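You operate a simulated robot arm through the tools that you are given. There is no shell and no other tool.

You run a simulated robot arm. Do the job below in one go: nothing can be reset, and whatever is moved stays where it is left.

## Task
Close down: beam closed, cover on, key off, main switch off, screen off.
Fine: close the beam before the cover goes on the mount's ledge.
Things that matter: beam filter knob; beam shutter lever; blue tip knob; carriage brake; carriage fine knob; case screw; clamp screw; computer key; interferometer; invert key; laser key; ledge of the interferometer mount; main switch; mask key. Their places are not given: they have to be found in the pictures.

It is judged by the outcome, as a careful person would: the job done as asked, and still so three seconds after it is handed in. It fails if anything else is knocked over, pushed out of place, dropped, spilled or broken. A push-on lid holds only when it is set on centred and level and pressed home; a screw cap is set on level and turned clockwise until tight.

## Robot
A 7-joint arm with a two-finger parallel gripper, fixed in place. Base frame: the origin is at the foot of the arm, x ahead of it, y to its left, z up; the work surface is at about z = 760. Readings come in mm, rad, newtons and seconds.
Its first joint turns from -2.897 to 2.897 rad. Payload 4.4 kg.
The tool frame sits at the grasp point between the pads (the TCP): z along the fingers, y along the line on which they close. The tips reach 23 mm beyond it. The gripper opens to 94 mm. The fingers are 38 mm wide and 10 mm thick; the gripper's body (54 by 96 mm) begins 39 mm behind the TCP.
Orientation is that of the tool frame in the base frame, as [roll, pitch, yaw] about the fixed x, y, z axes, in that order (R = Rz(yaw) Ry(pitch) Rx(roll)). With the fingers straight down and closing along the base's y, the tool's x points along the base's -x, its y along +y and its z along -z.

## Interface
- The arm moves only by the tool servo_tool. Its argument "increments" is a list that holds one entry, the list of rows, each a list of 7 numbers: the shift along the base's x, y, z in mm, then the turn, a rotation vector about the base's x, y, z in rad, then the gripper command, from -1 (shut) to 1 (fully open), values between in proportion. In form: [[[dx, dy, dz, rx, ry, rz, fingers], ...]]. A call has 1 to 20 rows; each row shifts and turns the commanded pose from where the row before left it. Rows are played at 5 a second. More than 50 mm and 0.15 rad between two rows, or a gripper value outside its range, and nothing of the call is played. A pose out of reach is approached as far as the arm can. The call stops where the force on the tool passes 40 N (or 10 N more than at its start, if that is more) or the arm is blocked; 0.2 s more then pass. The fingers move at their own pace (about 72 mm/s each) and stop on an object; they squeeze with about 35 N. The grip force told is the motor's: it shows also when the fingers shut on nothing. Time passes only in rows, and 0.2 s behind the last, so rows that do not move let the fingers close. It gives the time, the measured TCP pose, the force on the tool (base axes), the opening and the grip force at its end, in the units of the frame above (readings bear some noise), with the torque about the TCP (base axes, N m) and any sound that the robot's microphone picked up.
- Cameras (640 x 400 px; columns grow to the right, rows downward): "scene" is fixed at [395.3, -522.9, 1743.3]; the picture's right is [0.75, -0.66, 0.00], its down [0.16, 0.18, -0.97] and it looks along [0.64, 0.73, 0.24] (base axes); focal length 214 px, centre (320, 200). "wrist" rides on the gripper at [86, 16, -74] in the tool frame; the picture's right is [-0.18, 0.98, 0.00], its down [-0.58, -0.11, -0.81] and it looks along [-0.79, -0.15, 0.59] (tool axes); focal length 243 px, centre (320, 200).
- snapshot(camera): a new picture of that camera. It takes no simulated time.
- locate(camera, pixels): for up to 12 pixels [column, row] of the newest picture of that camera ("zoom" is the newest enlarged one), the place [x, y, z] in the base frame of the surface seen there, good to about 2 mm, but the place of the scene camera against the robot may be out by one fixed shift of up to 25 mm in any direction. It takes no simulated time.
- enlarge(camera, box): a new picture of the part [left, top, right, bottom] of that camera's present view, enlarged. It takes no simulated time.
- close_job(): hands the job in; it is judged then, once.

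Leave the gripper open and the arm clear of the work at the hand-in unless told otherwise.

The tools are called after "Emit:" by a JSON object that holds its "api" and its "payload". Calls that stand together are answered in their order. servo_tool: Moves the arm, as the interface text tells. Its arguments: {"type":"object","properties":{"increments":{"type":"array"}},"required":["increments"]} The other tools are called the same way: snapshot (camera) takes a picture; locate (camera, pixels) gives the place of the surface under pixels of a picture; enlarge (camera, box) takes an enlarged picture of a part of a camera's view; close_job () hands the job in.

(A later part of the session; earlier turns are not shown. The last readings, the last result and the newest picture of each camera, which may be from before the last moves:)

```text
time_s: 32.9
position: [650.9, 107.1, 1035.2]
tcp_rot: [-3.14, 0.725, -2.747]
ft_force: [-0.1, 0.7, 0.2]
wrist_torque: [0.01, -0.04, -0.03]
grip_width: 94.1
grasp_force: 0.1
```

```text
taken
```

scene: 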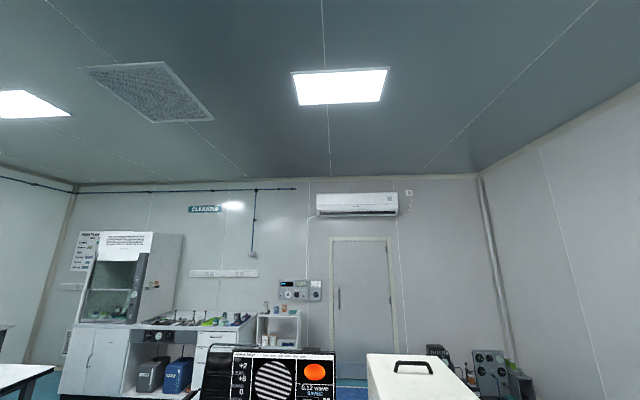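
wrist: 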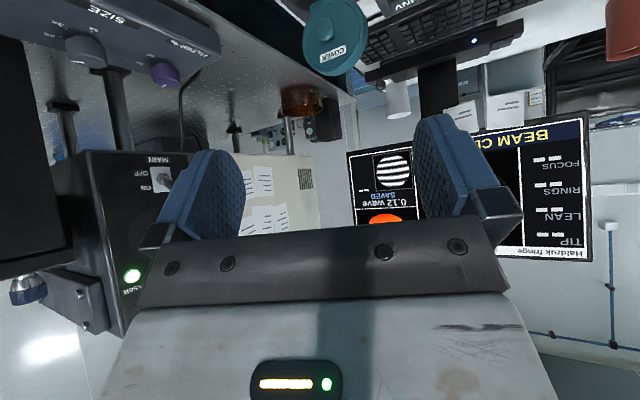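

The screen now reads "BEAM CL…". The cover is at (335,40); I'll enlarge and locate.

Emit:
{"api": "enlarge", "payload": {"camera": "wrist", "box": [280, 0, 400, 90]}}

Emit:
{"api": "locate", "payload": {"camera": "zoom", "pixels": [[250, 115], [240, 115], [265, 120], [250, 135], [160, 200], [365, 170], [260, 320], [280, 340], [340, 40], [180, 60], [200, 250], [330, 120]]}}

```text
4.44 times, centred on (340, 45) of wrist
```

zoom: 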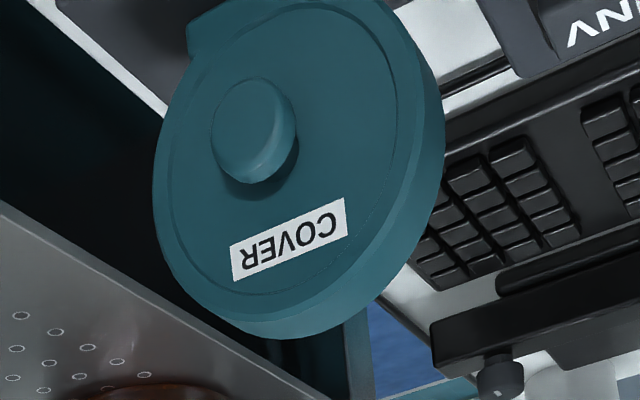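

```text
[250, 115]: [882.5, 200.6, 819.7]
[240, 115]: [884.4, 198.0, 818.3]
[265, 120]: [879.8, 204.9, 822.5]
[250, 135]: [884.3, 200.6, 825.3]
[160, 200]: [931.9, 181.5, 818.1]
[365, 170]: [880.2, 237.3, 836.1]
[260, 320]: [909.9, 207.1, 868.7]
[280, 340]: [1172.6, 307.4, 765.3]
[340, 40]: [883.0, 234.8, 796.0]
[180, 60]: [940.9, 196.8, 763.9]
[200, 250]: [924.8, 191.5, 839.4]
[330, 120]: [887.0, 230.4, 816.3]
```

The cover's face is the plane x+y≈1117 (normal exactly (-0.71,-0.71)), the knob sticks out ~24 mm with centre x−y≈682, z≈822. Same orientation as the ledge, so it's a pure translation. I'll tilt down a bit to see the cover's foot and the mat.

Emit:
{"api": "servo_tool", "payload": {"increments": [[[0, -20, 0, -0.047, 0.11, 0, 1], [0, -20, 0, -0.047, 0.11, 0, 1], [0, -20, 0, 0, 0, 0, 1], [0, 0, 0, 0, 0, 0, 1]]]}}

Emit:
{"api": "snapshot", "payload": {"camera": "wrist"}}

Emit:
{"api": "enlarge", "payload": {"camera": "wrist", "box": [300, 0, 420, 90]}}

```text
time_s: 33.9
position: [650.6, 46.5, 1037.2]
tcp_rot: [-3.137, 0.485, -2.746]
ft_force: [-0.2, 0.4, 0.3]
wrist_torque: [-0.01, 0.04, 0.02]
grip_width: 94.0
grasp_force: 0.0
```

```text
taken
```

wrist: 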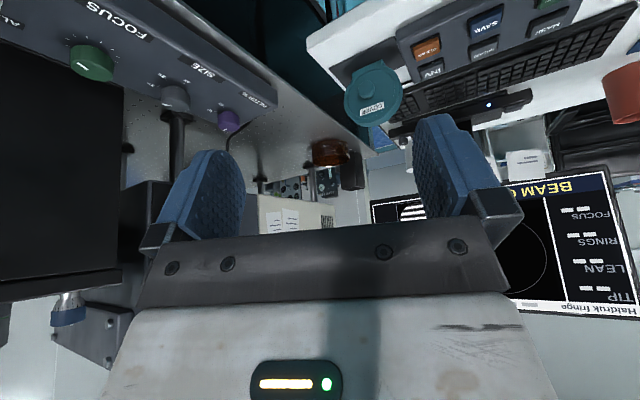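

```text
4.44 times, centred on (360, 45) of wrist
```

zoom: 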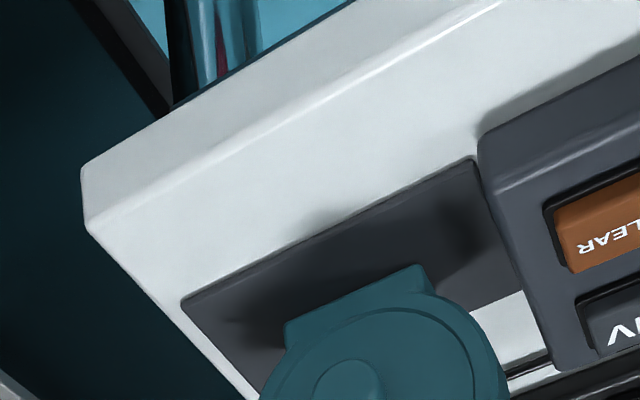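

I see the foot block of the cover standing on a flat dark mat near the desk corner. I'll locate foot, mat, desk edge and keypad corners.

Emit:
{"api": "locate", "payload": {"camera": "zoom", "pixels": [[290, 330], [420, 272], [355, 297], [290, 345], [425, 285], [185, 300], [470, 165], [85, 225], [490, 155], [545, 350], [360, 375], [270, 250]]}}

Emit:
{"api": "enlarge", "payload": {"camera": "wrist", "box": [330, 50, 420, 140]}}

Emit:
{"api": "locate", "payload": {"camera": "zoom", "pixels": [[230, 290], [380, 190], [280, 320], [340, 310], [390, 230], [165, 210], [200, 270], [240, 170], [255, 155], [300, 60], [160, 120], [330, 130]]}}

```text
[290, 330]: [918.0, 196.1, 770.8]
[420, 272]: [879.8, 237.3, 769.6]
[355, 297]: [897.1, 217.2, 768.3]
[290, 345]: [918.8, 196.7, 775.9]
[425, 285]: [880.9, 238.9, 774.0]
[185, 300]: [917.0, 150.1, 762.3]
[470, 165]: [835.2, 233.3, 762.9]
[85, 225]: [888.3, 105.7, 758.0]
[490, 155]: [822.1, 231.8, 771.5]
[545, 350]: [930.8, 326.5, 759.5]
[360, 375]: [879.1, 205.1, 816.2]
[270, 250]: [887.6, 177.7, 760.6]
```

```text
4.44 times, centred on (375, 95) of wrist
```

zoom: 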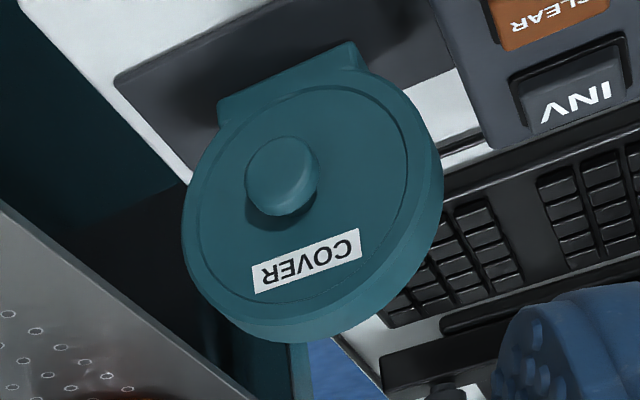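

```text
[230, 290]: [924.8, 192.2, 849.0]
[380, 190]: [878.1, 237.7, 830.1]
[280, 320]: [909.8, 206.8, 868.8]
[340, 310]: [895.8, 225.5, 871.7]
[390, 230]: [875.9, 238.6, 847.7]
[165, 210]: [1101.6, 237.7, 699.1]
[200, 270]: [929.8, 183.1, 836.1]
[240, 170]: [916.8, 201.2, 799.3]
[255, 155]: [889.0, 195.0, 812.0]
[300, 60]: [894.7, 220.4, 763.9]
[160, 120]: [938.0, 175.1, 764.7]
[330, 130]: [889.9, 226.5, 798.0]
```

Emit:
{"api": "locate", "payload": {"camera": "zoom", "pixels": [[438, 190], [434, 220], [420, 265], [400, 295], [365, 325], [330, 337], [290, 340], [360, 58], [365, 70], [415, 250], [441, 200], [310, 339]]}}

```text
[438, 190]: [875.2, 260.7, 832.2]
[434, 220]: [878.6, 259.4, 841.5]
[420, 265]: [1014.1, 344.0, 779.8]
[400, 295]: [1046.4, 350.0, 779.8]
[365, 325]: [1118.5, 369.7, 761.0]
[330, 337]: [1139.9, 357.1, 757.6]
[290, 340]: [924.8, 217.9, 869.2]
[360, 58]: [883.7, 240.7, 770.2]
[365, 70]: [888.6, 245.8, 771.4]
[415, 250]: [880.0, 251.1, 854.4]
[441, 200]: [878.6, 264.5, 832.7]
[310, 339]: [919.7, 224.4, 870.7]
```

Cover: front face x+y=1117, thickness ≈19 mm, foot ~57 mm wide, stands on mat z≈763, axis x−y=682. Target slot 29 mm wide. I'll grip the knob with the tool pitched 30° down, azimuth ~10°, fingers closing diagonally (perpendicular to knob axis). First a dry run without the cover to check reach near the ledge: rotate and move right.

Emit:
{"api": "servo_tool", "payload": {"increments": [[[-5, -35, 12, -0.0618, -0.0847, 0.0606, 0.2], [-5, -35, 12, -0.0618, -0.0847, 0.0606, 0.2], [-5, -35, 12, -0.0618, -0.0847, 0.0606, 0.2], [-5, -35, 12, -0.0618, -0.0847, 0.0606, 0.2], [-5, -35, 12, -0.0618, -0.0847, 0.0606, 0.2], [0, -35, 12, -0.0618, -0.0847, 0.0606, 0.2], [0, -35, 12, -0.0618, -0.0847, 0.0606, 0.2], [0, -35, 12, -0.0618, -0.0847, 0.0606, 0.2], [0, -35, 12, 0, 0, 0, 0.2], [0, -35, 5, 0, 0, 0, 0.2], [0, 0, 0, 0, 0, 0, 0.2]]]}}

Emit:
{"api": "snapshot", "payload": {"camera": "wrist"}}

```text
time_s: 36.3
position: [625.9, -304.4, 1149.6]
tcp_rot: [-2.181, 0.523, -1.74]
ft_force: [0.2, -0.8, -0.4]
wrist_torque: [0.01, -0.01, 0.0]
grip_width: 56.6
grasp_force: 0.0
```

```text
taken
```

wrist: 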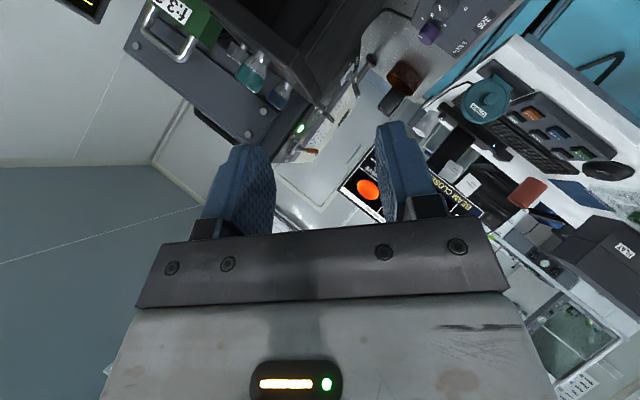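

Orientation is reached exactly. Continue the dry run to a point in front of the lens and up to the ledge approach.

Emit:
{"api": "servo_tool", "payload": {"increments": [[[21.75, -24.5, -2.5, 0, 0, 0, 0.2], [21.75, -24.5, -2.5, 0, 0, 0, 0.2], [21.75, -24.5, -2.5, 0, 0, 0, 0.2], [21.75, -24.5, -2.5, 0, 0, 0, 0.2], [21.75, -24.5, -2.5, 0, 0, 0, 0.2], [21.75, -24.5, -2.5, 0, 0, 0, 0.2], [21.75, -24.5, -2.5, 0, 0, 0, 0.2], [21.75, -24.5, -2.5, 0, 0, 0, 0.2], [0, 0, 0, 0, 0, 0, 0.2]]]}}

Emit:
{"api": "snapshot", "payload": {"camera": "wrist"}}

```text
time_s: 38.3
position: [802.0, -499.4, 1127.7]
tcp_rot: [-2.183, 0.525, -1.74]
ft_force: [0.2, 0.1, 0.1]
wrist_torque: [0.02, -0.02, -0.01]
grip_width: 56.6
grasp_force: 0.0
```

```text
taken
```

wrist: 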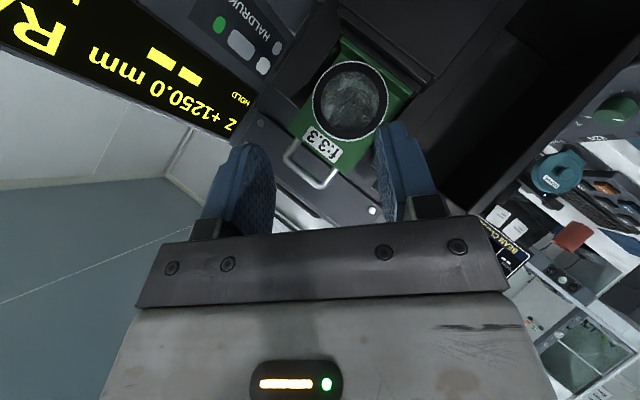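

Good view of the (now dark) lens. I'll refine the lens and ledge measurements from here.

Emit:
{"api": "enlarge", "payload": {"camera": "wrist", "box": [290, 0, 450, 150]}}

Emit:
{"api": "locate", "payload": {"camera": "wrist", "pixels": [[314, 95], [386, 95], [350, 62], [350, 139], [325, 75], [378, 120], [378, 72], [324, 118], [350, 100], [340, 40], [405, 85], [300, 115]]}}

```text
2.67 times, centred on (370, 75) of wrist
```

zoom: 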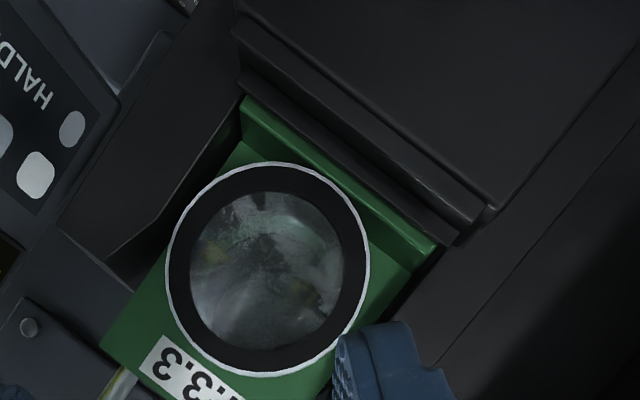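

```text
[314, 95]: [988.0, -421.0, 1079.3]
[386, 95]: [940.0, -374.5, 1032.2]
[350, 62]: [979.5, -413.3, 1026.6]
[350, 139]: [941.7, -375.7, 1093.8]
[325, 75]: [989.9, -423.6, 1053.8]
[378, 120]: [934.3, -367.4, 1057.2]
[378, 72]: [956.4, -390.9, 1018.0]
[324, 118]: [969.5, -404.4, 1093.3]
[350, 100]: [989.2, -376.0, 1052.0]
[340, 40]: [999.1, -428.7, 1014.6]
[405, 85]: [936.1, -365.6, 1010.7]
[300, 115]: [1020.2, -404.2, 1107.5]
```

Emit:
{"api": "locate", "payload": {"camera": "zoom", "pixels": [[240, 40], [360, 125], [475, 210], [300, 85], [420, 170], [245, 65], [350, 140], [440, 205], [350, 155], [260, 90], [430, 220], [395, 150]]}}

Emit:
{"api": "enlarge", "payload": {"camera": "wrist", "box": [320, 0, 420, 80]}}

```text
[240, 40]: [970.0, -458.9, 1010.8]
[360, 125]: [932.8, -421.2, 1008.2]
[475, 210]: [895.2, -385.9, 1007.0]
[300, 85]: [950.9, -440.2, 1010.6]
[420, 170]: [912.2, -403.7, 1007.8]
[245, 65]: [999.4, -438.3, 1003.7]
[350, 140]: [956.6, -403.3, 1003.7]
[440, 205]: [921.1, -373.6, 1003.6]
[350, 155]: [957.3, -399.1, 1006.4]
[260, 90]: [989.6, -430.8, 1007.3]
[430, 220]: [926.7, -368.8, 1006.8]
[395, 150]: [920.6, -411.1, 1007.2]
```

```text
5.00 times, centred on (370, 40) of wrist
```

zoom: 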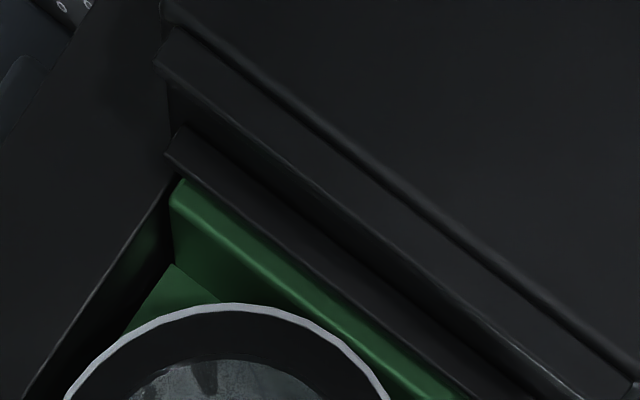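

Emit:
{"api": "locate", "payload": {"camera": "zoom", "pixels": [[300, 120], [290, 130], [280, 140], [275, 150], [270, 157], [265, 163], [260, 170], [255, 180], [250, 188], [245, 195], [240, 203], [235, 212]]}}

```text
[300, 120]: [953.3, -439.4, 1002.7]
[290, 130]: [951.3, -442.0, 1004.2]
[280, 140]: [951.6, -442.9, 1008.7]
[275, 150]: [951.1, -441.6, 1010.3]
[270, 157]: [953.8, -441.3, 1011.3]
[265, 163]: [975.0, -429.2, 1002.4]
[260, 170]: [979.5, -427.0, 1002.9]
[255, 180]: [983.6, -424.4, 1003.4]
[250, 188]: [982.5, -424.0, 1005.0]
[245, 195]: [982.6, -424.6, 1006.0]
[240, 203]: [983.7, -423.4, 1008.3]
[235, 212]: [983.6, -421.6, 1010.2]
```

Ledge: slot x+y from 515 to 558.5, floor z≈1003, centre x−y≈1356. Continue the dry run to above the placement point (921,-434) at z≈1110.

Emit:
{"api": "servo_tool", "payload": {"increments": [[[24, 13, -2, 0, 0, 0, 0.2], [24, 13, -2, 0, 0, 0, 0.2], [24, 13, -4, 0, 0, 0, 0.2], [24, 13, -4, 0, 0, 0, 0.2], [20, 12, -4, 0, 0, 0, 0.2], [0, 0, 0, 0, 0, 0, 0.2]]]}}

Emit:
{"api": "snapshot", "payload": {"camera": "wrist"}}

```text
time_s: 39.7
position: [918.6, -432.3, 1113.5]
tcp_rot: [-2.181, 0.524, -1.739]
ft_force: [0.0, -0.5, -0.3]
wrist_torque: [0.02, -0.02, 0.0]
grip_width: 56.3
grasp_force: 0.0
```

```text
taken
```

wrist: 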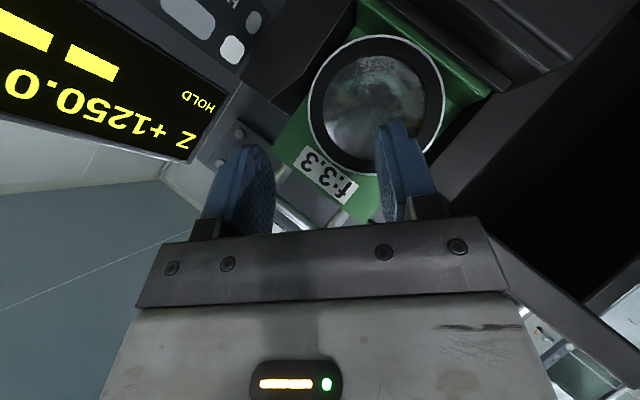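

The placement spot is reachable with that orientation. I'll retrace the path back and go toward the cover.

Emit:
{"api": "servo_tool", "payload": {"increments": [[[-23.3, -13.5, 4, 0, 0, 0, 0.2], [-23.3, -13.5, 4, 0, 0, 0, 0.2], [-23.3, -13.5, 4, 0, 0, 0, 0.2], [-23.3, -13.5, 2, 0, 0, 0, 0.2], [-23.3, -13.5, 2, 0, 0, 0, 0.2], [-22, 24.5, 2.5, 0, 0, 0, 0.2], [-22, 24.5, 2.5, 0, 0, 0, 0.2], [-22, 24.5, 2.5, 0, 0, 0, 0.2], [-22, 24.5, 2.5, 0, 0, 0, 0.2], [-22, 24.5, 2.5, 0, 0, 0, 0.2], [-22, 24.5, 2.5, 0, 0, 0, 0.2], [-22, 24.5, 2.5, 0, 0, 0, 0.2], [-22, 24.5, 2.5, 0, 0, 0, 0.2]]]}}

Emit:
{"api": "servo_tool", "payload": {"increments": [[[2, 36.4, -10, 0, 0, 0, 0.2], [2, 36.4, -10, 0, 0, 0, 0.2], [2, 36.4, -10, 0, 0, 0, 0.2], [2, 36.4, -10, 0, 0, 0, 0.2], [2, 36.4, -10, 0, 0, 0, 0.2], [2, 36.4, -15, 0, 0, 0, 0.2], [2, 36.4, -20, 0, 0, 0, 0.2], [2, 36.4, -25, 0, 0, 0, 0.2], [2, 36.4, -30, 0, 0, 0, 0.2], [2, 36.4, -30, 0, 0, 0, 0.2], [25, 14, -30, 0, 0, 0, 0.2], [25, 14, -30, 0, 0, 0, 0.2], [25, 14, -30, 0, 0, 0, 0.2], [25, 14, -20, 0, 0, 0, 0.2], [0, 0, 0, 0, 0, 0, 0.2]]]}}

Emit:
{"api": "snapshot", "payload": {"camera": "wrist"}}

```text
time_s: 42.5
position: [625.7, -305.5, 1149.3]
tcp_rot: [-2.183, 0.523, -1.741]
ft_force: [0.5, 0.2, 0.4]
wrist_torque: [0.02, 0.03, 0.02]
grip_width: 56.2
grasp_force: 0.1
```

```text
time_s: 45.7
position: [743.9, 113.9, 870.3]
tcp_rot: [-2.182, 0.523, -1.74]
ft_force: [0.8, 0.4, 0.1]
wrist_torque: [-0.01, 0.0, 0.0]
grip_width: 56.2
grasp_force: 0.0
```

```text
taken
```

wrist: 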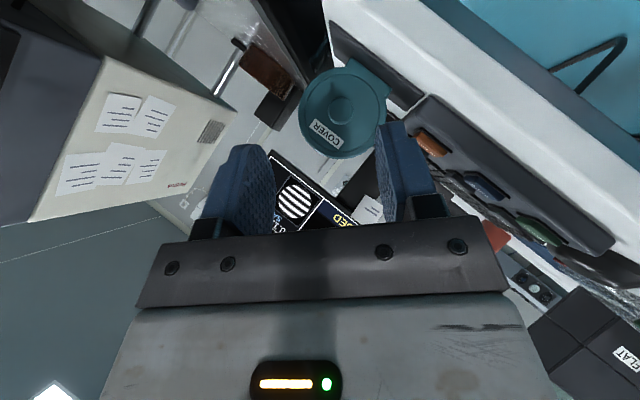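

The cover is nicely in view at (345,110). I'll re-measure knob and face from here.

Emit:
{"api": "enlarge", "payload": {"camera": "wrist", "box": [285, 50, 415, 170]}}

Emit:
{"api": "locate", "payload": {"camera": "wrist", "pixels": [[342, 110], [333, 110], [351, 110], [342, 101], [342, 119], [310, 110], [370, 110], [340, 80], [345, 150], [370, 85], [320, 90], [360, 140]]}}

```text
3.33 times, centred on (350, 110) of wrist
```

zoom: 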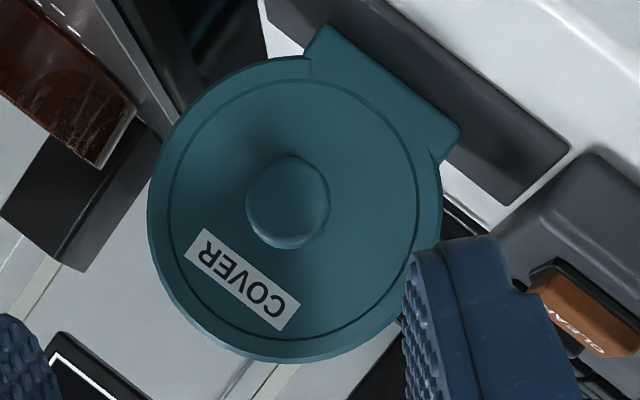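

```text
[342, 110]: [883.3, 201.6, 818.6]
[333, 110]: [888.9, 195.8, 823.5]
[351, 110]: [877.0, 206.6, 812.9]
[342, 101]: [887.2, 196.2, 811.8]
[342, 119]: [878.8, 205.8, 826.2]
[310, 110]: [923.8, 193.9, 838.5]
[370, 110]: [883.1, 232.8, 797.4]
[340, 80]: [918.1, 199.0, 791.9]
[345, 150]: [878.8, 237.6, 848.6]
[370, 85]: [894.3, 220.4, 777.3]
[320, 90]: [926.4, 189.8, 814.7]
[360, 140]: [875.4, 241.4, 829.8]
```

Knob centre ≈(883,201,819), face at x+y≈1117. Move to a stand-off 70 mm out on the knob's axis.

Emit:
{"api": "servo_tool", "payload": {"increments": [[[21.8, 8.5, -12.5, 0, 0, 0, 0.2], [21.8, 8.5, -12.5, 0, 0, 0, 0.2], [21.8, 8.5, -12.5, 0, 0, 0, 0.2], [21.8, 8.5, -12.5, 0, 0, 0, 0.2], [0, 0, 0, 0, 0, 0, 0.2]]]}}

Emit:
{"api": "snapshot", "payload": {"camera": "wrist"}}

Emit:
{"api": "locate", "payload": {"camera": "wrist", "pixels": [[335, 110], [325, 110], [345, 110], [335, 100], [335, 125], [300, 110], [300, 90], [335, 70], [320, 80], [365, 90], [330, 150], [320, 130]]}}

```text
time_s: 46.9
position: [831.9, 147.0, 820.5]
tcp_rot: [-2.181, 0.523, -1.741]
ft_force: [0.0, -1.0, 0.2]
wrist_torque: [0.04, -0.01, -0.01]
grip_width: 56.5
grasp_force: 0.1
```

```text
taken
```

wrist: 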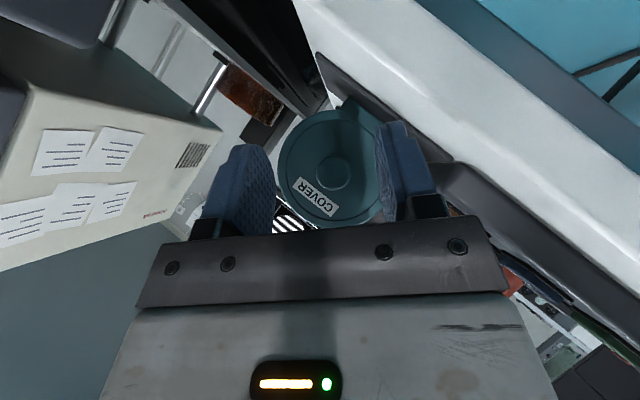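

```text
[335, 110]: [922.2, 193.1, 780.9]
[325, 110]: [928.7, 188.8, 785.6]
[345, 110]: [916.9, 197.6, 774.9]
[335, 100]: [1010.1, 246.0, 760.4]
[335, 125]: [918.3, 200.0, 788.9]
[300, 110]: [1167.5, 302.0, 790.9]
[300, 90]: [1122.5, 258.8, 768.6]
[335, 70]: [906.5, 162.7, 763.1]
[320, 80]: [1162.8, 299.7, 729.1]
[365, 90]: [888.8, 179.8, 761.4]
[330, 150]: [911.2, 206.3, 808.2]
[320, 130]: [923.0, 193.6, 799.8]
```

Emit:
{"api": "locate", "payload": {"camera": "wrist", "pixels": [[334, 172], [326, 172], [343, 172], [334, 163], [334, 181], [334, 190]]}}

```text
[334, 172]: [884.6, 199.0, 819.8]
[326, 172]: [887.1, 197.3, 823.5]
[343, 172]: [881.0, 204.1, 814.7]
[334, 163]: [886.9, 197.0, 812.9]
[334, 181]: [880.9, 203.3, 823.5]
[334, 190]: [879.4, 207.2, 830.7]
```

Aligned with the knob's axis. Advance 70 mm along it slowly.

Emit:
{"api": "servo_tool", "payload": {"increments": [[[10, 10, 0, 0, 0, 0, 0.2], [10, 10, 0, 0, 0, 0, 0.2], [10, 10, 0, 0, 0, 0, 0.2], [10, 10, 0, 0, 0, 0, 0.2], [5, 5, 0, 0, 0, 0, 0.2], [4.5, 4.5, 0, 0, 0, 0, 0.2], [0, 0, 0, 0, 0, 0, 0.2]]]}}

Emit:
{"api": "snapshot", "payload": {"camera": "wrist"}}

Emit:
{"api": "enlarge", "payload": {"camera": "wrist", "box": [240, 100, 420, 240]}}

```text
time_s: 48.5
position: [882.3, 197.0, 821.0]
tcp_rot: [-2.181, 0.523, -1.739]
ft_force: [-0.2, -1.4, -0.1]
wrist_torque: [0.0, 0.01, 0.01]
grip_width: 56.5
grasp_force: 0.0
```

```text
taken
```

wrist: 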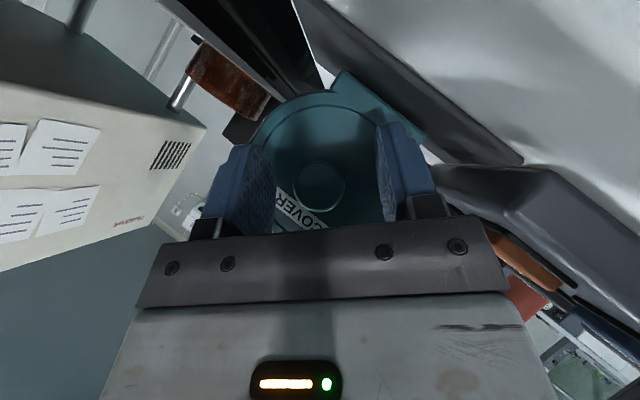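

```text
2.86 times, centred on (330, 170) of wrist
```

zoom: 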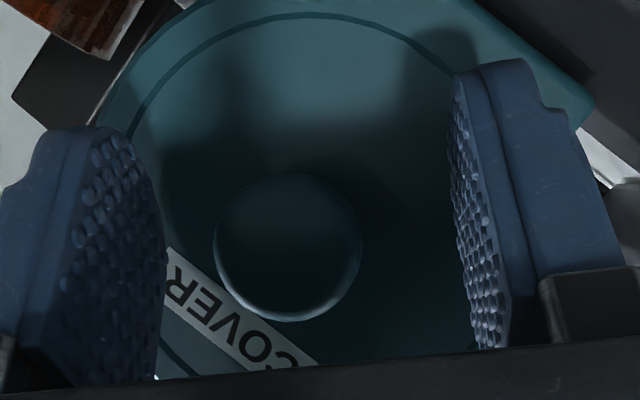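

The knob sits between the pads. Slight centring (1–2 mm), then close.

Emit:
{"api": "servo_tool", "payload": {"increments": [[[-0.8, 0.8, -1.1, 0, 0, 0, 0.2], [0, 0, 0, 0, 0, 0, -0.1], [0, 0, 0, 0, 0, 0, -0.3], [0, 0, 0, 0, 0, 0, -0.5], [0, 0, 0, 0, 0, 0, -1], [0, 0, 0, 0, 0, 0, -1], [0, 0, 0, 0, 0, 0, -1]]]}}

Emit:
{"api": "snapshot", "payload": {"camera": "wrist"}}

```text
time_s: 50.1
position: [880.8, 197.0, 819.7]
tcp_rot: [-2.18, 0.525, -1.74]
ft_force: [1.4, -10.8, 21.3]
wrist_torque: [0.59, -0.56, -0.31]
grip_width: 26.8
grasp_force: 34.5
```

```text
taken
```

wrist: 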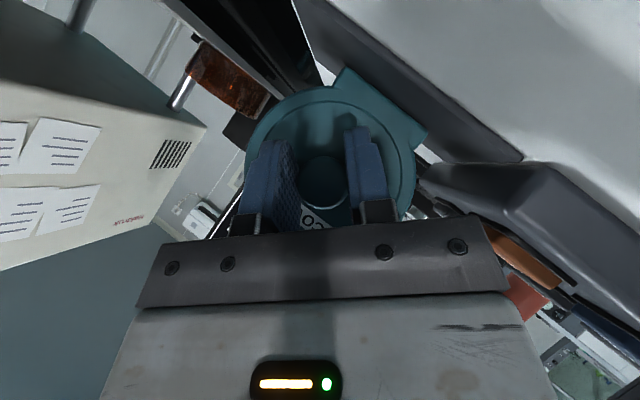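

Gripped at 26.8 mm; a ~24 N side load shows a slight offset, which lifting should relieve. I'll lift slowly.

Emit:
{"api": "servo_tool", "payload": {"increments": [[[0, 0, 1, 0, 0, 0, -1], [0, 0, 2, 0, 0, 0, -1], [0, 0, 3, 0, 0, 0, -1], [0, 0, 4, 0, 0, 0, -1], [0, 0, 5, 0, 0, 0, -1], [0, 0, 0, 0, 0, 0, -1]]]}}

Emit:
{"api": "snapshot", "payload": {"camera": "wrist"}}

```text
time_s: 51.5
position: [879.2, 196.8, 832.9]
tcp_rot: [-2.184, 0.524, -1.74]
ft_force: [0.2, 0.0, -2.3]
wrist_torque: [-0.05, 0.09, -0.02]
grip_width: 26.8
grasp_force: 34.8
```

```text
taken
```

wrist: 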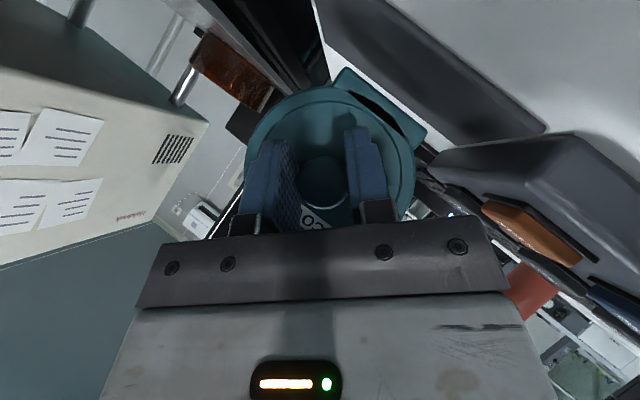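

Lifted cleanly (2.3 N weight). I'll measure the cover's pose in the hand: face plane, foot edge, rim.

Emit:
{"api": "enlarge", "payload": {"camera": "wrist", "box": [230, 50, 440, 230]}}

Emit:
{"api": "locate", "payload": {"camera": "wrist", "pixels": [[347, 72], [422, 128], [385, 97], [340, 95], [270, 130], [280, 115], [300, 98], [400, 150], [395, 130], [370, 110], [255, 150], [250, 160]]}}

```text
2.22 times, centred on (335, 140) of wrist
```

zoom: 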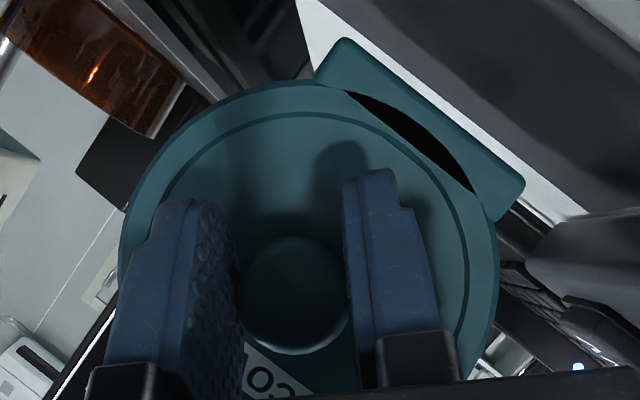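

```text
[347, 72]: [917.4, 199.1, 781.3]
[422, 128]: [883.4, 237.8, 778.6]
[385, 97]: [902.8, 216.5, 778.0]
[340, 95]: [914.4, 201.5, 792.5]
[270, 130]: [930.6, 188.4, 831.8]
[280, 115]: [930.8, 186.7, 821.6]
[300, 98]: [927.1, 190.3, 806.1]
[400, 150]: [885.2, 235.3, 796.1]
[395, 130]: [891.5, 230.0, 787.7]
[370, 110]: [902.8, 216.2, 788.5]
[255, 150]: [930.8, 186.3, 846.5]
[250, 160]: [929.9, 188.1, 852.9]
```

The cover hangs straight: face x+y≈1118.5, axis x−y≈682, bottom ≈776. Now lift away and carry it back along the tested route.

Emit:
{"api": "servo_tool", "payload": {"increments": [[[-4, -4, 8, 0, 0, 0, -1], [-10, -10, 15, 0, 0, 0, -1], [-15, -15, 20, 0, 0, 0, -1], [-18, -15, 22, 0, 0, 0, -1], [-22, -12, 22, 0, 0, 0, -1], [-25, -12, 22, 0, 0, 0, -1], [-25, -12, 22, 0, 0, 0, -1], [-25, -12, 22, 0, 0, 0, -1], [-25, -15, 20, 0, 0, 0, -1], [-20, -22, 18, 0, 0, 0, -1], [-15, -25, 16, 0, 0, 0, -1], [-10, -28, 14, 0, 0, 0, -1], [-8, -28, 14, 0, 0, 0, -1], [-8, -28, 14, 0, 0, 0, -1], [-8, -28, 14, 0, 0, 0, -1], [-8, -28, 14, 0, 0, 0, -1], [-4, -28, 10, 0, 0, 0, -1], [0, -28, 8, 0, 0, 0, -1], [0, -28, 8, 0, 0, 0, -1], [0, -28, 8, 0, 0, 0, -1]]]}}

Emit:
{"api": "snapshot", "payload": {"camera": "wrist"}}

```text
time_s: 55.7
position: [629.5, -209.5, 1142.1]
tcp_rot: [-2.182, 0.522, -1.743]
ft_force: [0.1, 0.0, -1.7]
wrist_torque: [-0.03, 0.06, 0.03]
grip_width: 27.1
grasp_force: 35.2
```

```text
taken
```

wrist: 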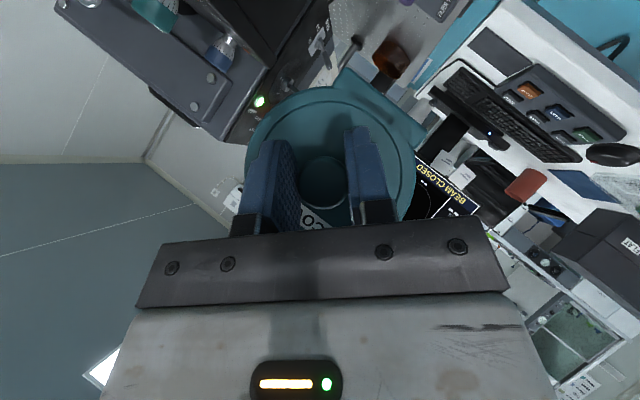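

Still held firmly. Continue along the route to a pre-place point in front of the ledge, higher than the lip.

Emit:
{"api": "servo_tool", "payload": {"increments": [[[0, -24, 2, 0, 0, 0, -1], [0, -24, 2, 0, 0, 0, -1], [0, -24, 2, 0, 0, 0, -1], [0, -24, 2, 0, 0, 0, -1], [21.75, -24.5, -1, 0, 0, 0, -1], [21.75, -24.5, -1, 0, 0, 0, -1], [21.75, -24.5, -1, 0, 0, 0, -1], [21.75, -24.5, -1, 0, 0, 0, -1], [21.75, -24.5, -1, 0, 0, 0, -1], [21.75, -24.5, -1, 0, 0, 0, -1], [21.75, -24.5, -1, 0, 0, 0, -1], [21.75, -24.5, -1, 0, 0, 0, -1], [21.4, 8.5, -5, 0, 0, 0, -1], [21.4, 8.5, -5, 0, 0, 0, -1], [21.4, 8.5, -5, 0, 0, 0, -1], [21.4, 8.5, -5, 0, 0, 0, -1], [0, 0, 0, 0, 0, 0, -1]]]}}

Emit:
{"api": "snapshot", "payload": {"camera": "wrist"}}

Emit:
{"api": "enlarge", "payload": {"camera": "wrist", "box": [230, 20, 460, 220]}}

```text
time_s: 59.3
position: [890.3, -466.8, 1123.4]
tcp_rot: [-2.182, 0.524, -1.74]
ft_force: [0.9, 0.4, -1.4]
wrist_torque: [-0.04, 0.06, -0.02]
grip_width: 26.8
grasp_force: 35.2
```

```text
taken
```

wrist: 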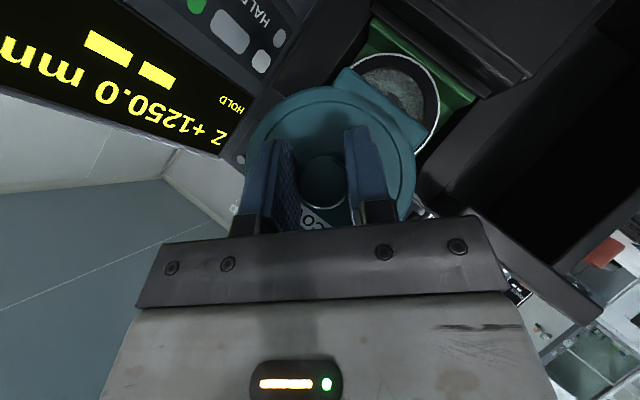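

```text
2.00 times, centred on (345, 120) of wrist
```

zoom: 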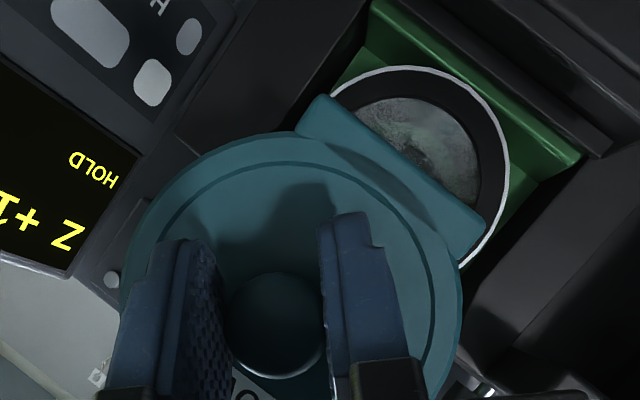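

Pre-place reached. I'll re-measure the cover in hand here, plus the ledge lines visible.

Emit:
{"api": "locate", "payload": {"camera": "wrist", "pixels": [[347, 72], [422, 128], [385, 97], [340, 95], [270, 130], [280, 115], [300, 98], [400, 150], [395, 130], [370, 110], [255, 150], [400, 112]]}}

Emit:
{"api": "locate", "payload": {"camera": "wrist", "pixels": [[370, 8], [430, 45], [500, 85], [375, 15], [440, 60], [480, 85], [342, 85], [352, 70], [425, 140], [415, 135]]}}

```text
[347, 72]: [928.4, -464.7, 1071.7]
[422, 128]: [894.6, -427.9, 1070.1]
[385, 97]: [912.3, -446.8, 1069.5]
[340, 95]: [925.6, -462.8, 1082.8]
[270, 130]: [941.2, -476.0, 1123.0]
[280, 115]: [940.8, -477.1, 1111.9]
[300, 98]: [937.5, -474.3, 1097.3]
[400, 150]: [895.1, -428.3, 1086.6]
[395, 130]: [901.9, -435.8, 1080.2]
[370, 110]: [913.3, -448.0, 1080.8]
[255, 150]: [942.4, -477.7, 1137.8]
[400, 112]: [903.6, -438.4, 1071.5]
```

```text
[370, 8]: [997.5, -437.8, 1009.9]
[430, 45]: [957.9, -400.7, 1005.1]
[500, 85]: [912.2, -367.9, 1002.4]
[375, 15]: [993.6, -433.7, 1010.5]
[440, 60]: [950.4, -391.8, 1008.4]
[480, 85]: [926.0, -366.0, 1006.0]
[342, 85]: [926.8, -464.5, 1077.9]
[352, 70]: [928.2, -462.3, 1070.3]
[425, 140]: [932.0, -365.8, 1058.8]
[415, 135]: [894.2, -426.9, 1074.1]
```

Cover: face x+y≈465, centre x−y≈1357.5, bottom ≈1066. Target: face 523.5, x−y 1356, floor 1003. Move forward 41 mm along the axis, then look.

Emit:
{"api": "servo_tool", "payload": {"increments": [[[7.1, 7.5, 0, 0, 0, 0, -1], [7.1, 7.5, 0, 0, 0, 0, -1], [7.1, 7.5, 0, 0, 0, 0, -1], [7.1, 7.5, 0, 0, 0, 0, -1], [0, 0, -10, 0, 0, 0, -1], [0, 0, -10, 0, 0, 0, -1], [0, 0, -10, 0, 0, 0, -1], [0, 0, -8, 0, 0, 0, -1], [0, 0, 0, 0, 0, 0, -1]]]}}

Emit:
{"api": "snapshot", "payload": {"camera": "wrist"}}

Emit:
{"api": "enlarge", "payload": {"camera": "wrist", "box": [250, 20, 460, 170]}}

Emit:
{"api": "locate", "payload": {"camera": "wrist", "pixels": [[347, 72], [422, 128], [385, 97], [270, 130], [300, 98], [400, 150], [350, 50], [400, 70], [430, 100], [460, 120], [380, 60], [450, 100]]}}

```text
time_s: 61.3
position: [919.6, -437.5, 1086.8]
tcp_rot: [-2.182, 0.523, -1.738]
ft_force: [-0.7, 0.4, -1.4]
wrist_torque: [-0.07, 0.07, 0.04]
grip_width: 26.8
grasp_force: 34.4
```

```text
taken
```

wrist: 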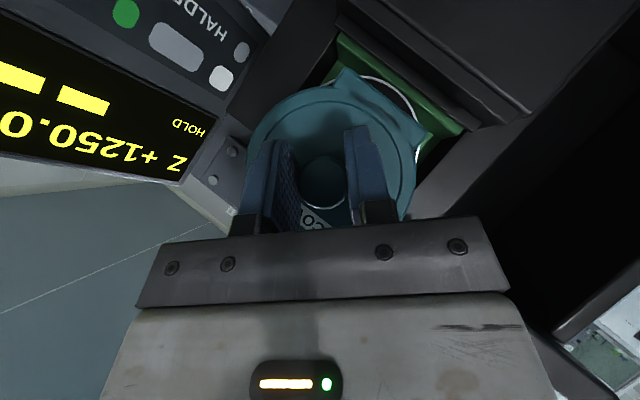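

```text
2.67 times, centred on (355, 95) of wrist
```

zoom: 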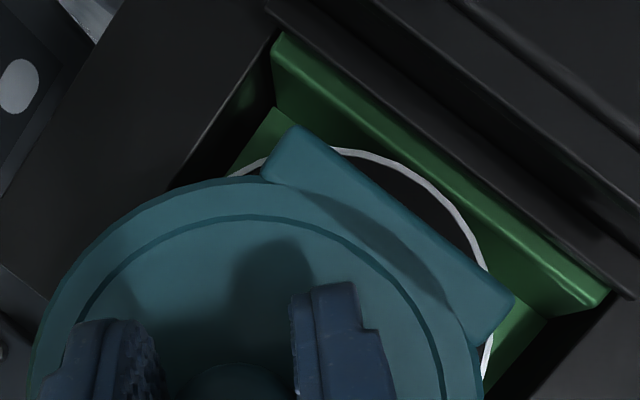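

```text
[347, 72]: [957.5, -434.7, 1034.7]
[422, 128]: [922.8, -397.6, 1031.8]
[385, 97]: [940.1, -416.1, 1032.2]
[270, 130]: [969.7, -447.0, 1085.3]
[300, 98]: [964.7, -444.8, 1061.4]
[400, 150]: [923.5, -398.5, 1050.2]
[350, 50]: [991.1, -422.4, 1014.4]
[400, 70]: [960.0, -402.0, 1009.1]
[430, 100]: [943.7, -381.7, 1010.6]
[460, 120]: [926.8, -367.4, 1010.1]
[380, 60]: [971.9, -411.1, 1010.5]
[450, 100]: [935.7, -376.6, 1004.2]
```

Face at 523.5 and foot centred at x−y≈1356 — aligned over the slot. Descend 22 mm first.

Emit:
{"api": "servo_tool", "payload": {"increments": [[[0, 0, -5, 0, 0, 0, -1], [0, 0, -5, 0, 0, 0, -1], [0, 0, -5, 0, 0, 0, -1], [0, 0, -4, 0, 0, 0, -1], [0, 0, -2, 0, 0, 0, -1], [0, 0, 0, 0, 0, 0, -1]]]}}

Emit:
{"api": "snapshot", "payload": {"camera": "wrist"}}

Emit:
{"api": "enlarge", "payload": {"camera": "wrist", "box": [300, 20, 460, 150]}}

```text
time_s: 62.7
position: [917.9, -436.2, 1065.6]
tcp_rot: [-2.184, 0.522, -1.738]
ft_force: [0.5, 0.1, -2.1]
wrist_torque: [-0.07, 0.04, 0.02]
grip_width: 26.8
grasp_force: 35.2
```

```text
taken
```

wrist: 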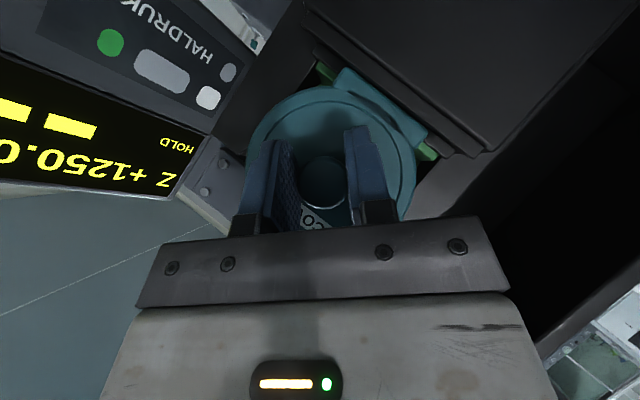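

```text
3.08 times, centred on (380, 85) of wrist
```

zoom: 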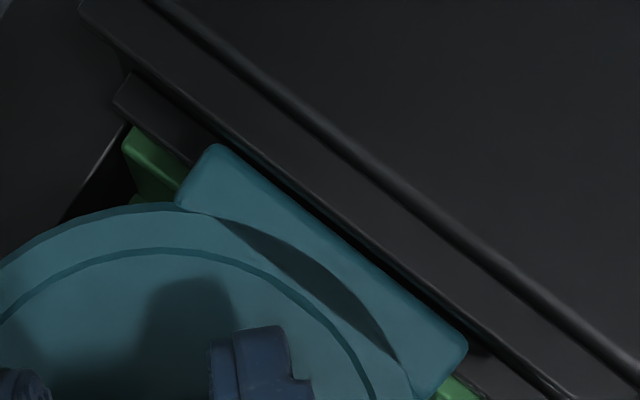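

The foot is just behind the front lip. Lower in 1 mm steps.

Emit:
{"api": "servo_tool", "payload": {"increments": [[[0, 0, -1, 0, 0, 0, -1], [0, 0, -1, 0, 0, 0, -1], [0, 0, -1, 0, 0, 0, -1], [0, 0, -1, 0, 0, 0, -1], [0, 0, 0, 0, 0, 0, -1]]]}}

```text
time_s: 63.9
position: [919.7, -436.3, 1062.2]
tcp_rot: [-2.183, 0.525, -1.74]
ft_force: [-3.9, -5.8, -0.1]
wrist_torque: [-0.21, 0.24, 0.15]
grip_width: 26.8
grasp_force: 35.1
```

A sideways force of ~7 N outward appeared: the back of the cover rubs the rear bar. Ease outward 3 mm and continue.

Emit:
{"api": "servo_tool", "payload": {"increments": [[[-1, -1, 0.5, 0, 0, 0, -1], [-1, -1, 0, 0, 0, 0, -1], [0, 0, 0, 0, 0, 0, -1]]]}}

Emit:
{"api": "snapshot", "payload": {"camera": "wrist"}}

Emit:
{"api": "enlarge", "payload": {"camera": "wrist", "box": [300, 20, 460, 150]}}

```text
time_s: 64.7
position: [917.9, -438.5, 1063.1]
tcp_rot: [-2.182, 0.523, -1.74]
ft_force: [-0.2, 0.0, -2.2]
wrist_torque: [-0.04, 0.08, -0.02]
grip_width: 26.9
grasp_force: 35.1
```

```text
taken
```

wrist: 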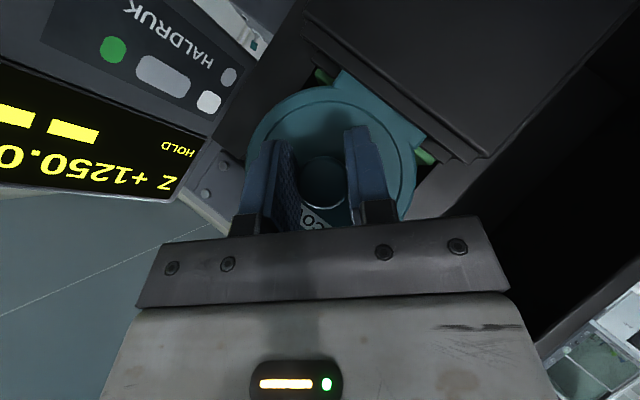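

```text
3.08 times, centred on (380, 85) of wrist
```

zoom: 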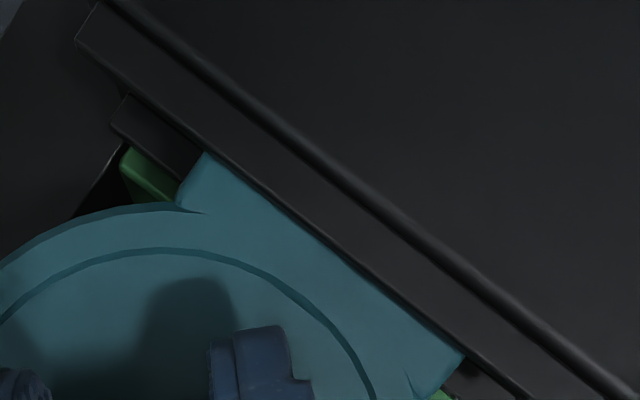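

Force is gone; the cover hangs free again (weight 2.2 N). Continue lowering.

Emit:
{"api": "servo_tool", "payload": {"increments": [[[0, 0, -1, 0, 0, 0, -1], [0, 0, -1, 0, 0, 0, -1], [0, 0, -1, 0, 0, 0, -1], [0, 0, 0, 0, 0, 0, -1]]]}}

```text
time_s: 65.7
position: [916.8, -439.3, 1060.2]
tcp_rot: [-2.182, 0.524, -1.741]
ft_force: [-0.1, 0.7, -1.3]
wrist_torque: [0.03, 0.1, 0.03]
grip_width: 26.4
grasp_force: 35.1
```

Emit:
{"api": "servo_tool", "payload": {"increments": [[[0, 0, -1, 0, 0, 0, -1], [0, 0, -1, 0, 0, 0, -1], [0, 0, 0, 0, 0, 0, -1]]]}}

Emit:
{"api": "snapshot", "payload": {"camera": "wrist"}}

Emit:
{"api": "enlarge", "payload": {"camera": "wrist", "box": [300, 20, 460, 150]}}

```text
time_s: 66.5
position: [917.1, -439.7, 1058.4]
tcp_rot: [-2.18, 0.525, -1.74]
ft_force: [0.9, -4.6, 13.9]
wrist_torque: [0.49, -0.4, -0.17]
grip_width: 26.7
grasp_force: 35.0
```

```text
taken
```

wrist: 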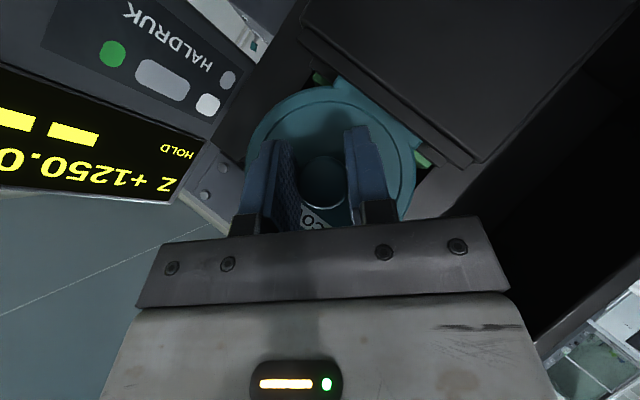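

```text
3.08 times, centred on (380, 85) of wrist
```

zoom: 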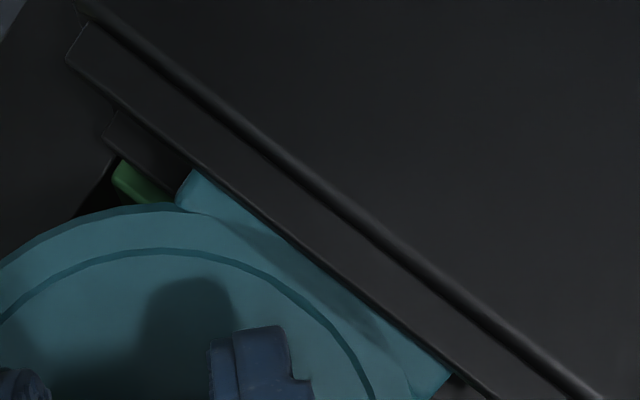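

13.9 N upward: the foot rests on the ledge floor, behind the lip. I check the cover is upright before releasing.

Emit:
{"api": "locate", "payload": {"camera": "wrist", "pixels": [[345, 85], [415, 135], [375, 105], [270, 130], [300, 98], [400, 150], [255, 150], [330, 110], [395, 130], [405, 180], [255, 130], [320, 87]]}}

Emit:
{"api": "servo_tool", "payload": {"increments": [[[0, 0, 0.7, 0, 0, 0, -1], [0, 0, 0, 0, 0, 0, -1]]]}}

```text
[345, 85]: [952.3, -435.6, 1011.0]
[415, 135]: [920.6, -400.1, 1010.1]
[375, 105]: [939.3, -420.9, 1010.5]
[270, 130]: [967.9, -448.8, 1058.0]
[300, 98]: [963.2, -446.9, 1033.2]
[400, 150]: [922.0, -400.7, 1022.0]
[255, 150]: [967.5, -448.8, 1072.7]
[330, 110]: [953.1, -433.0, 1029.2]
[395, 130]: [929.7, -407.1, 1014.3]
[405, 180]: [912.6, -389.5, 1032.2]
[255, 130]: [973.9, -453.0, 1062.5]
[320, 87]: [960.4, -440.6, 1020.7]
```

```text
time_s: 67.1
position: [916.5, -439.1, 1058.4]
tcp_rot: [-2.182, 0.524, -1.74]
ft_force: [-0.1, -5.5, 15.5]
wrist_torque: [0.42, -0.44, -0.15]
grip_width: 26.7
grasp_force: 35.3
```

The cover is upright, slightly yawed (~2°), inside the slot. Relieve the down-force before opening.

Emit:
{"api": "servo_tool", "payload": {"increments": [[[0, 0, 0.6, 0, 0, 0, -1], [0, 0, 0.4, 0, 0, 0, -1], [0, 0, 0, 0, 0, 0, -1]]]}}

```text
time_s: 67.9
position: [916.8, -438.3, 1059.0]
tcp_rot: [-2.181, 0.525, -1.74]
ft_force: [-2.8, 2.0, 9.5]
wrist_torque: [0.37, -0.24, 0.2]
grip_width: 26.8
grasp_force: 35.3
```

Emit:
{"api": "servo_tool", "payload": {"increments": [[[0, 0, 0.6, 0, 0, 0, -1], [0, 0, 0, 0, 0, 0, -1], [0, 0, 0, 0, 0, 0, -0.42], [0, 0, 0, 0, 0, 0, -0.36], [0, 0, 0, 0, 0, 0, -0.3], [0, 0, 0, 0, 0, 0, -0.2], [0, 0, 0, 0, 0, 0, -0.1], [0, 0, 0, 0, 0, 0, 0]]]}}

Emit:
{"api": "snapshot", "payload": {"camera": "wrist"}}

```text
time_s: 69.7
position: [916.6, -438.4, 1060.2]
tcp_rot: [-2.181, 0.524, -1.739]
ft_force: [-1.1, -0.5, -1.0]
wrist_torque: [-0.03, -0.02, -0.01]
grip_width: 47.0
grasp_force: 0.1
```

```text
taken
```

wrist: 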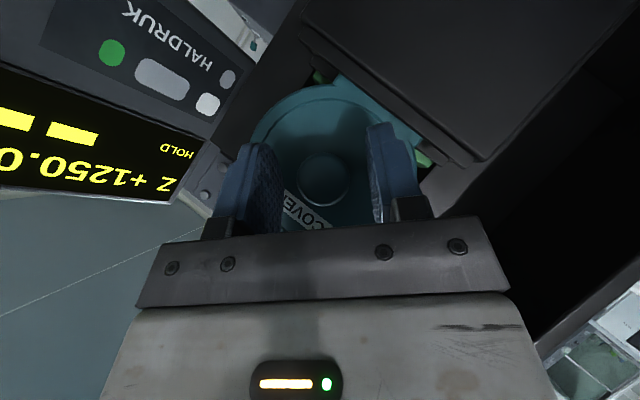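

The cover stands by itself. Back off along the knob's axis.

Emit:
{"api": "servo_tool", "payload": {"increments": [[[-6, -6, 0, 0, 0, 0, 0.1], [-10, -10, 0, 0, 0, 0, 0.2], [-14, -14, 0, 0, 0, 0, 0.2], [-18, -18, 2, 0, 0, 0, 0.2], [-20, -15, 5, 0, 0, 0, 0.2], [-25, 0, 5, 0, 0, 0, 0.2], [-25, 0, 5, 0, 0, 0, 0.2], [0, 0, 0, 0, 0, 0, 0.2]]]}}

Emit:
{"api": "snapshot", "payload": {"camera": "wrist"}}

Emit:
{"api": "enlarge", "payload": {"camera": "wrist", "box": [270, 10, 440, 160]}}

```text
time_s: 71.5
position: [798.8, -500.6, 1077.0]
tcp_rot: [-2.182, 0.522, -1.74]
ft_force: [-0.3, -0.3, 1.1]
wrist_torque: [-0.01, 0.01, 0.03]
grip_width: 56.3
grasp_force: 0.1
```

```text
taken
```

wrist: 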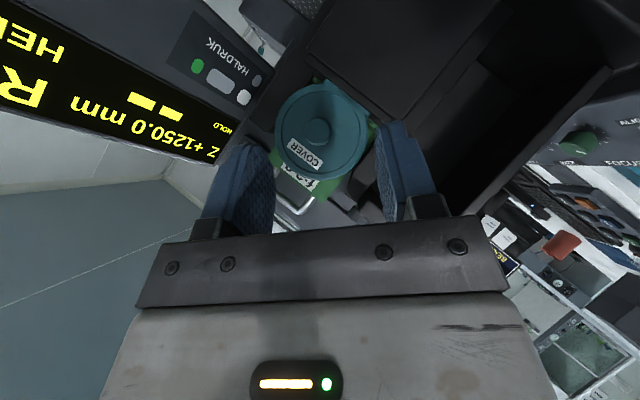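

```text
2.67 times, centred on (355, 85) of wrist
```

zoom: 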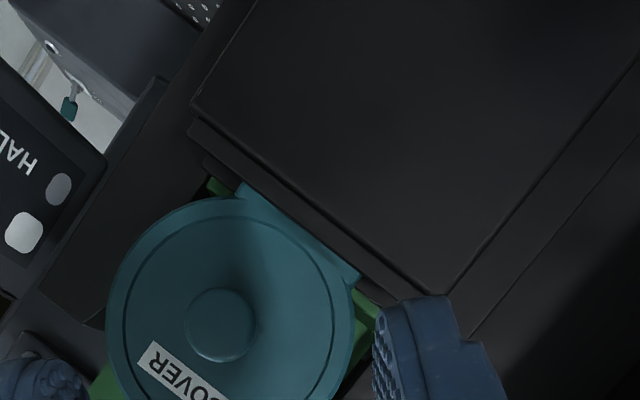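

The cover stands in the slot covering the lens. Verify its pose.

Emit:
{"api": "locate", "payload": {"camera": "wrist", "pixels": [[285, 100], [295, 140], [360, 130], [340, 165], [320, 95], [355, 105], [316, 131], [280, 125], [335, 95], [300, 100], [310, 165], [350, 150]]}}

```text
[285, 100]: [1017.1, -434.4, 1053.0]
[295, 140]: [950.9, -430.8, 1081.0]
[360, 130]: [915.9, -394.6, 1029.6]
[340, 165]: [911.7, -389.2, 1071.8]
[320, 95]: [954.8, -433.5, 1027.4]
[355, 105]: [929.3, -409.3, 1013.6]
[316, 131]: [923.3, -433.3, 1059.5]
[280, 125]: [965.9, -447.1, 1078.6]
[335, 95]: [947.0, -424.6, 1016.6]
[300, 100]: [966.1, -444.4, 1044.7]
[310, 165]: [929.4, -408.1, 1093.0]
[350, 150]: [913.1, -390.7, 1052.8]
```

Cover is upright and centred (face x+y≈521, knob at x−y 1356.6, z 1059.5). Next the laser key: retreat along the tested route and rotate to face the panel.

Emit:
{"api": "servo_tool", "payload": {"increments": [[[-22, 24.5, 9, 0, 0, 0, 0.2], [-22, 24.5, 9, 0, 0, 0, 0.2], [-22, 24.5, 9, 0, 0, 0, 0.2], [-22, 24.5, 9, 0, 0, 0, 0.2], [-22, 24.5, 9, 0, 0, 0, 0.2], [-22, 24.5, 9, 0, 0, 0, 0.2], [-22, 24.5, 9, 0, 0, 0, 0.2], [-22, 24.5, 9, 0, 0, 0, 0.2]]]}}

Emit:
{"api": "servo_tool", "payload": {"increments": [[[2, 32, 0, 0.0697, -0.0354, -0.1085, 0.2], [2, 32, 0, 0.0697, -0.0354, -0.1085, 0.2], [2, 32, 0, 0.0697, -0.0354, -0.1085, 0.2], [2, 32, 0, 0.0697, -0.0354, -0.1085, 0.2], [2, 32, 0, 0.0697, -0.0354, -0.1085, 0.2], [2, 32, 0, 0.0697, -0.0354, -0.1085, 0.2], [2, 32, 0, 0.0697, -0.0354, -0.1085, 0.2], [2, 32, 0, 0.0697, -0.0354, -0.1085, 0.2], [2, 32, 0, 0.0697, -0.0354, -0.1085, 0.2], [2, 32, 0, 0.0697, -0.0354, -0.1085, 0.2], [2, 32, 0, 0.0697, -0.0354, -0.1085, 0.2], [2, 32, 0, 0.0697, -0.0354, -0.1085, 0.2], [30, 0, -5, 0, 0, 0, 0.2], [30, 0, -5, 0, 0, 0, 0.2], [30, 0, -5, 0, 0, 0, 0.2], [30, 0, -5, 0, 0, 0, 0.2], [0, 0, 0, 0, 0, 0, 0.2]]]}}

Emit:
{"api": "snapshot", "payload": {"camera": "wrist"}}

```text
time_s: 73.3
position: [622.3, -305.8, 1147.6]
tcp_rot: [-2.183, 0.522, -1.74]
ft_force: [-0.3, -0.1, 0.3]
wrist_torque: [0.0, 0.0, -0.02]
grip_width: 56.6
grasp_force: 0.1
```

```text
time_s: 76.9
position: [767.0, 78.6, 1126.9]
tcp_rot: [-3.138, 1.201, 2.358]
ft_force: [-0.9, -0.6, 0.3]
wrist_torque: [-0.02, -0.02, -0.02]
grip_width: 56.2
grasp_force: 0.3
```

```text
taken
```

wrist: 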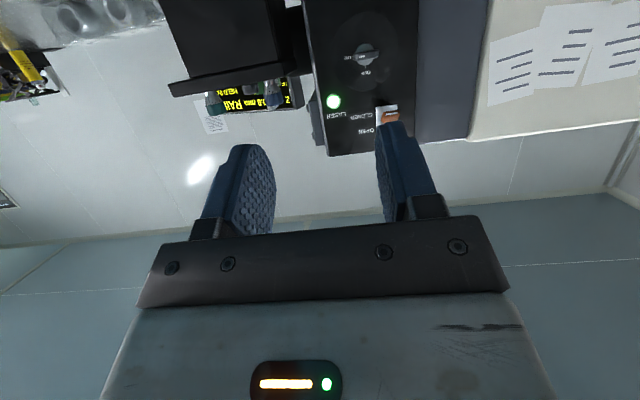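

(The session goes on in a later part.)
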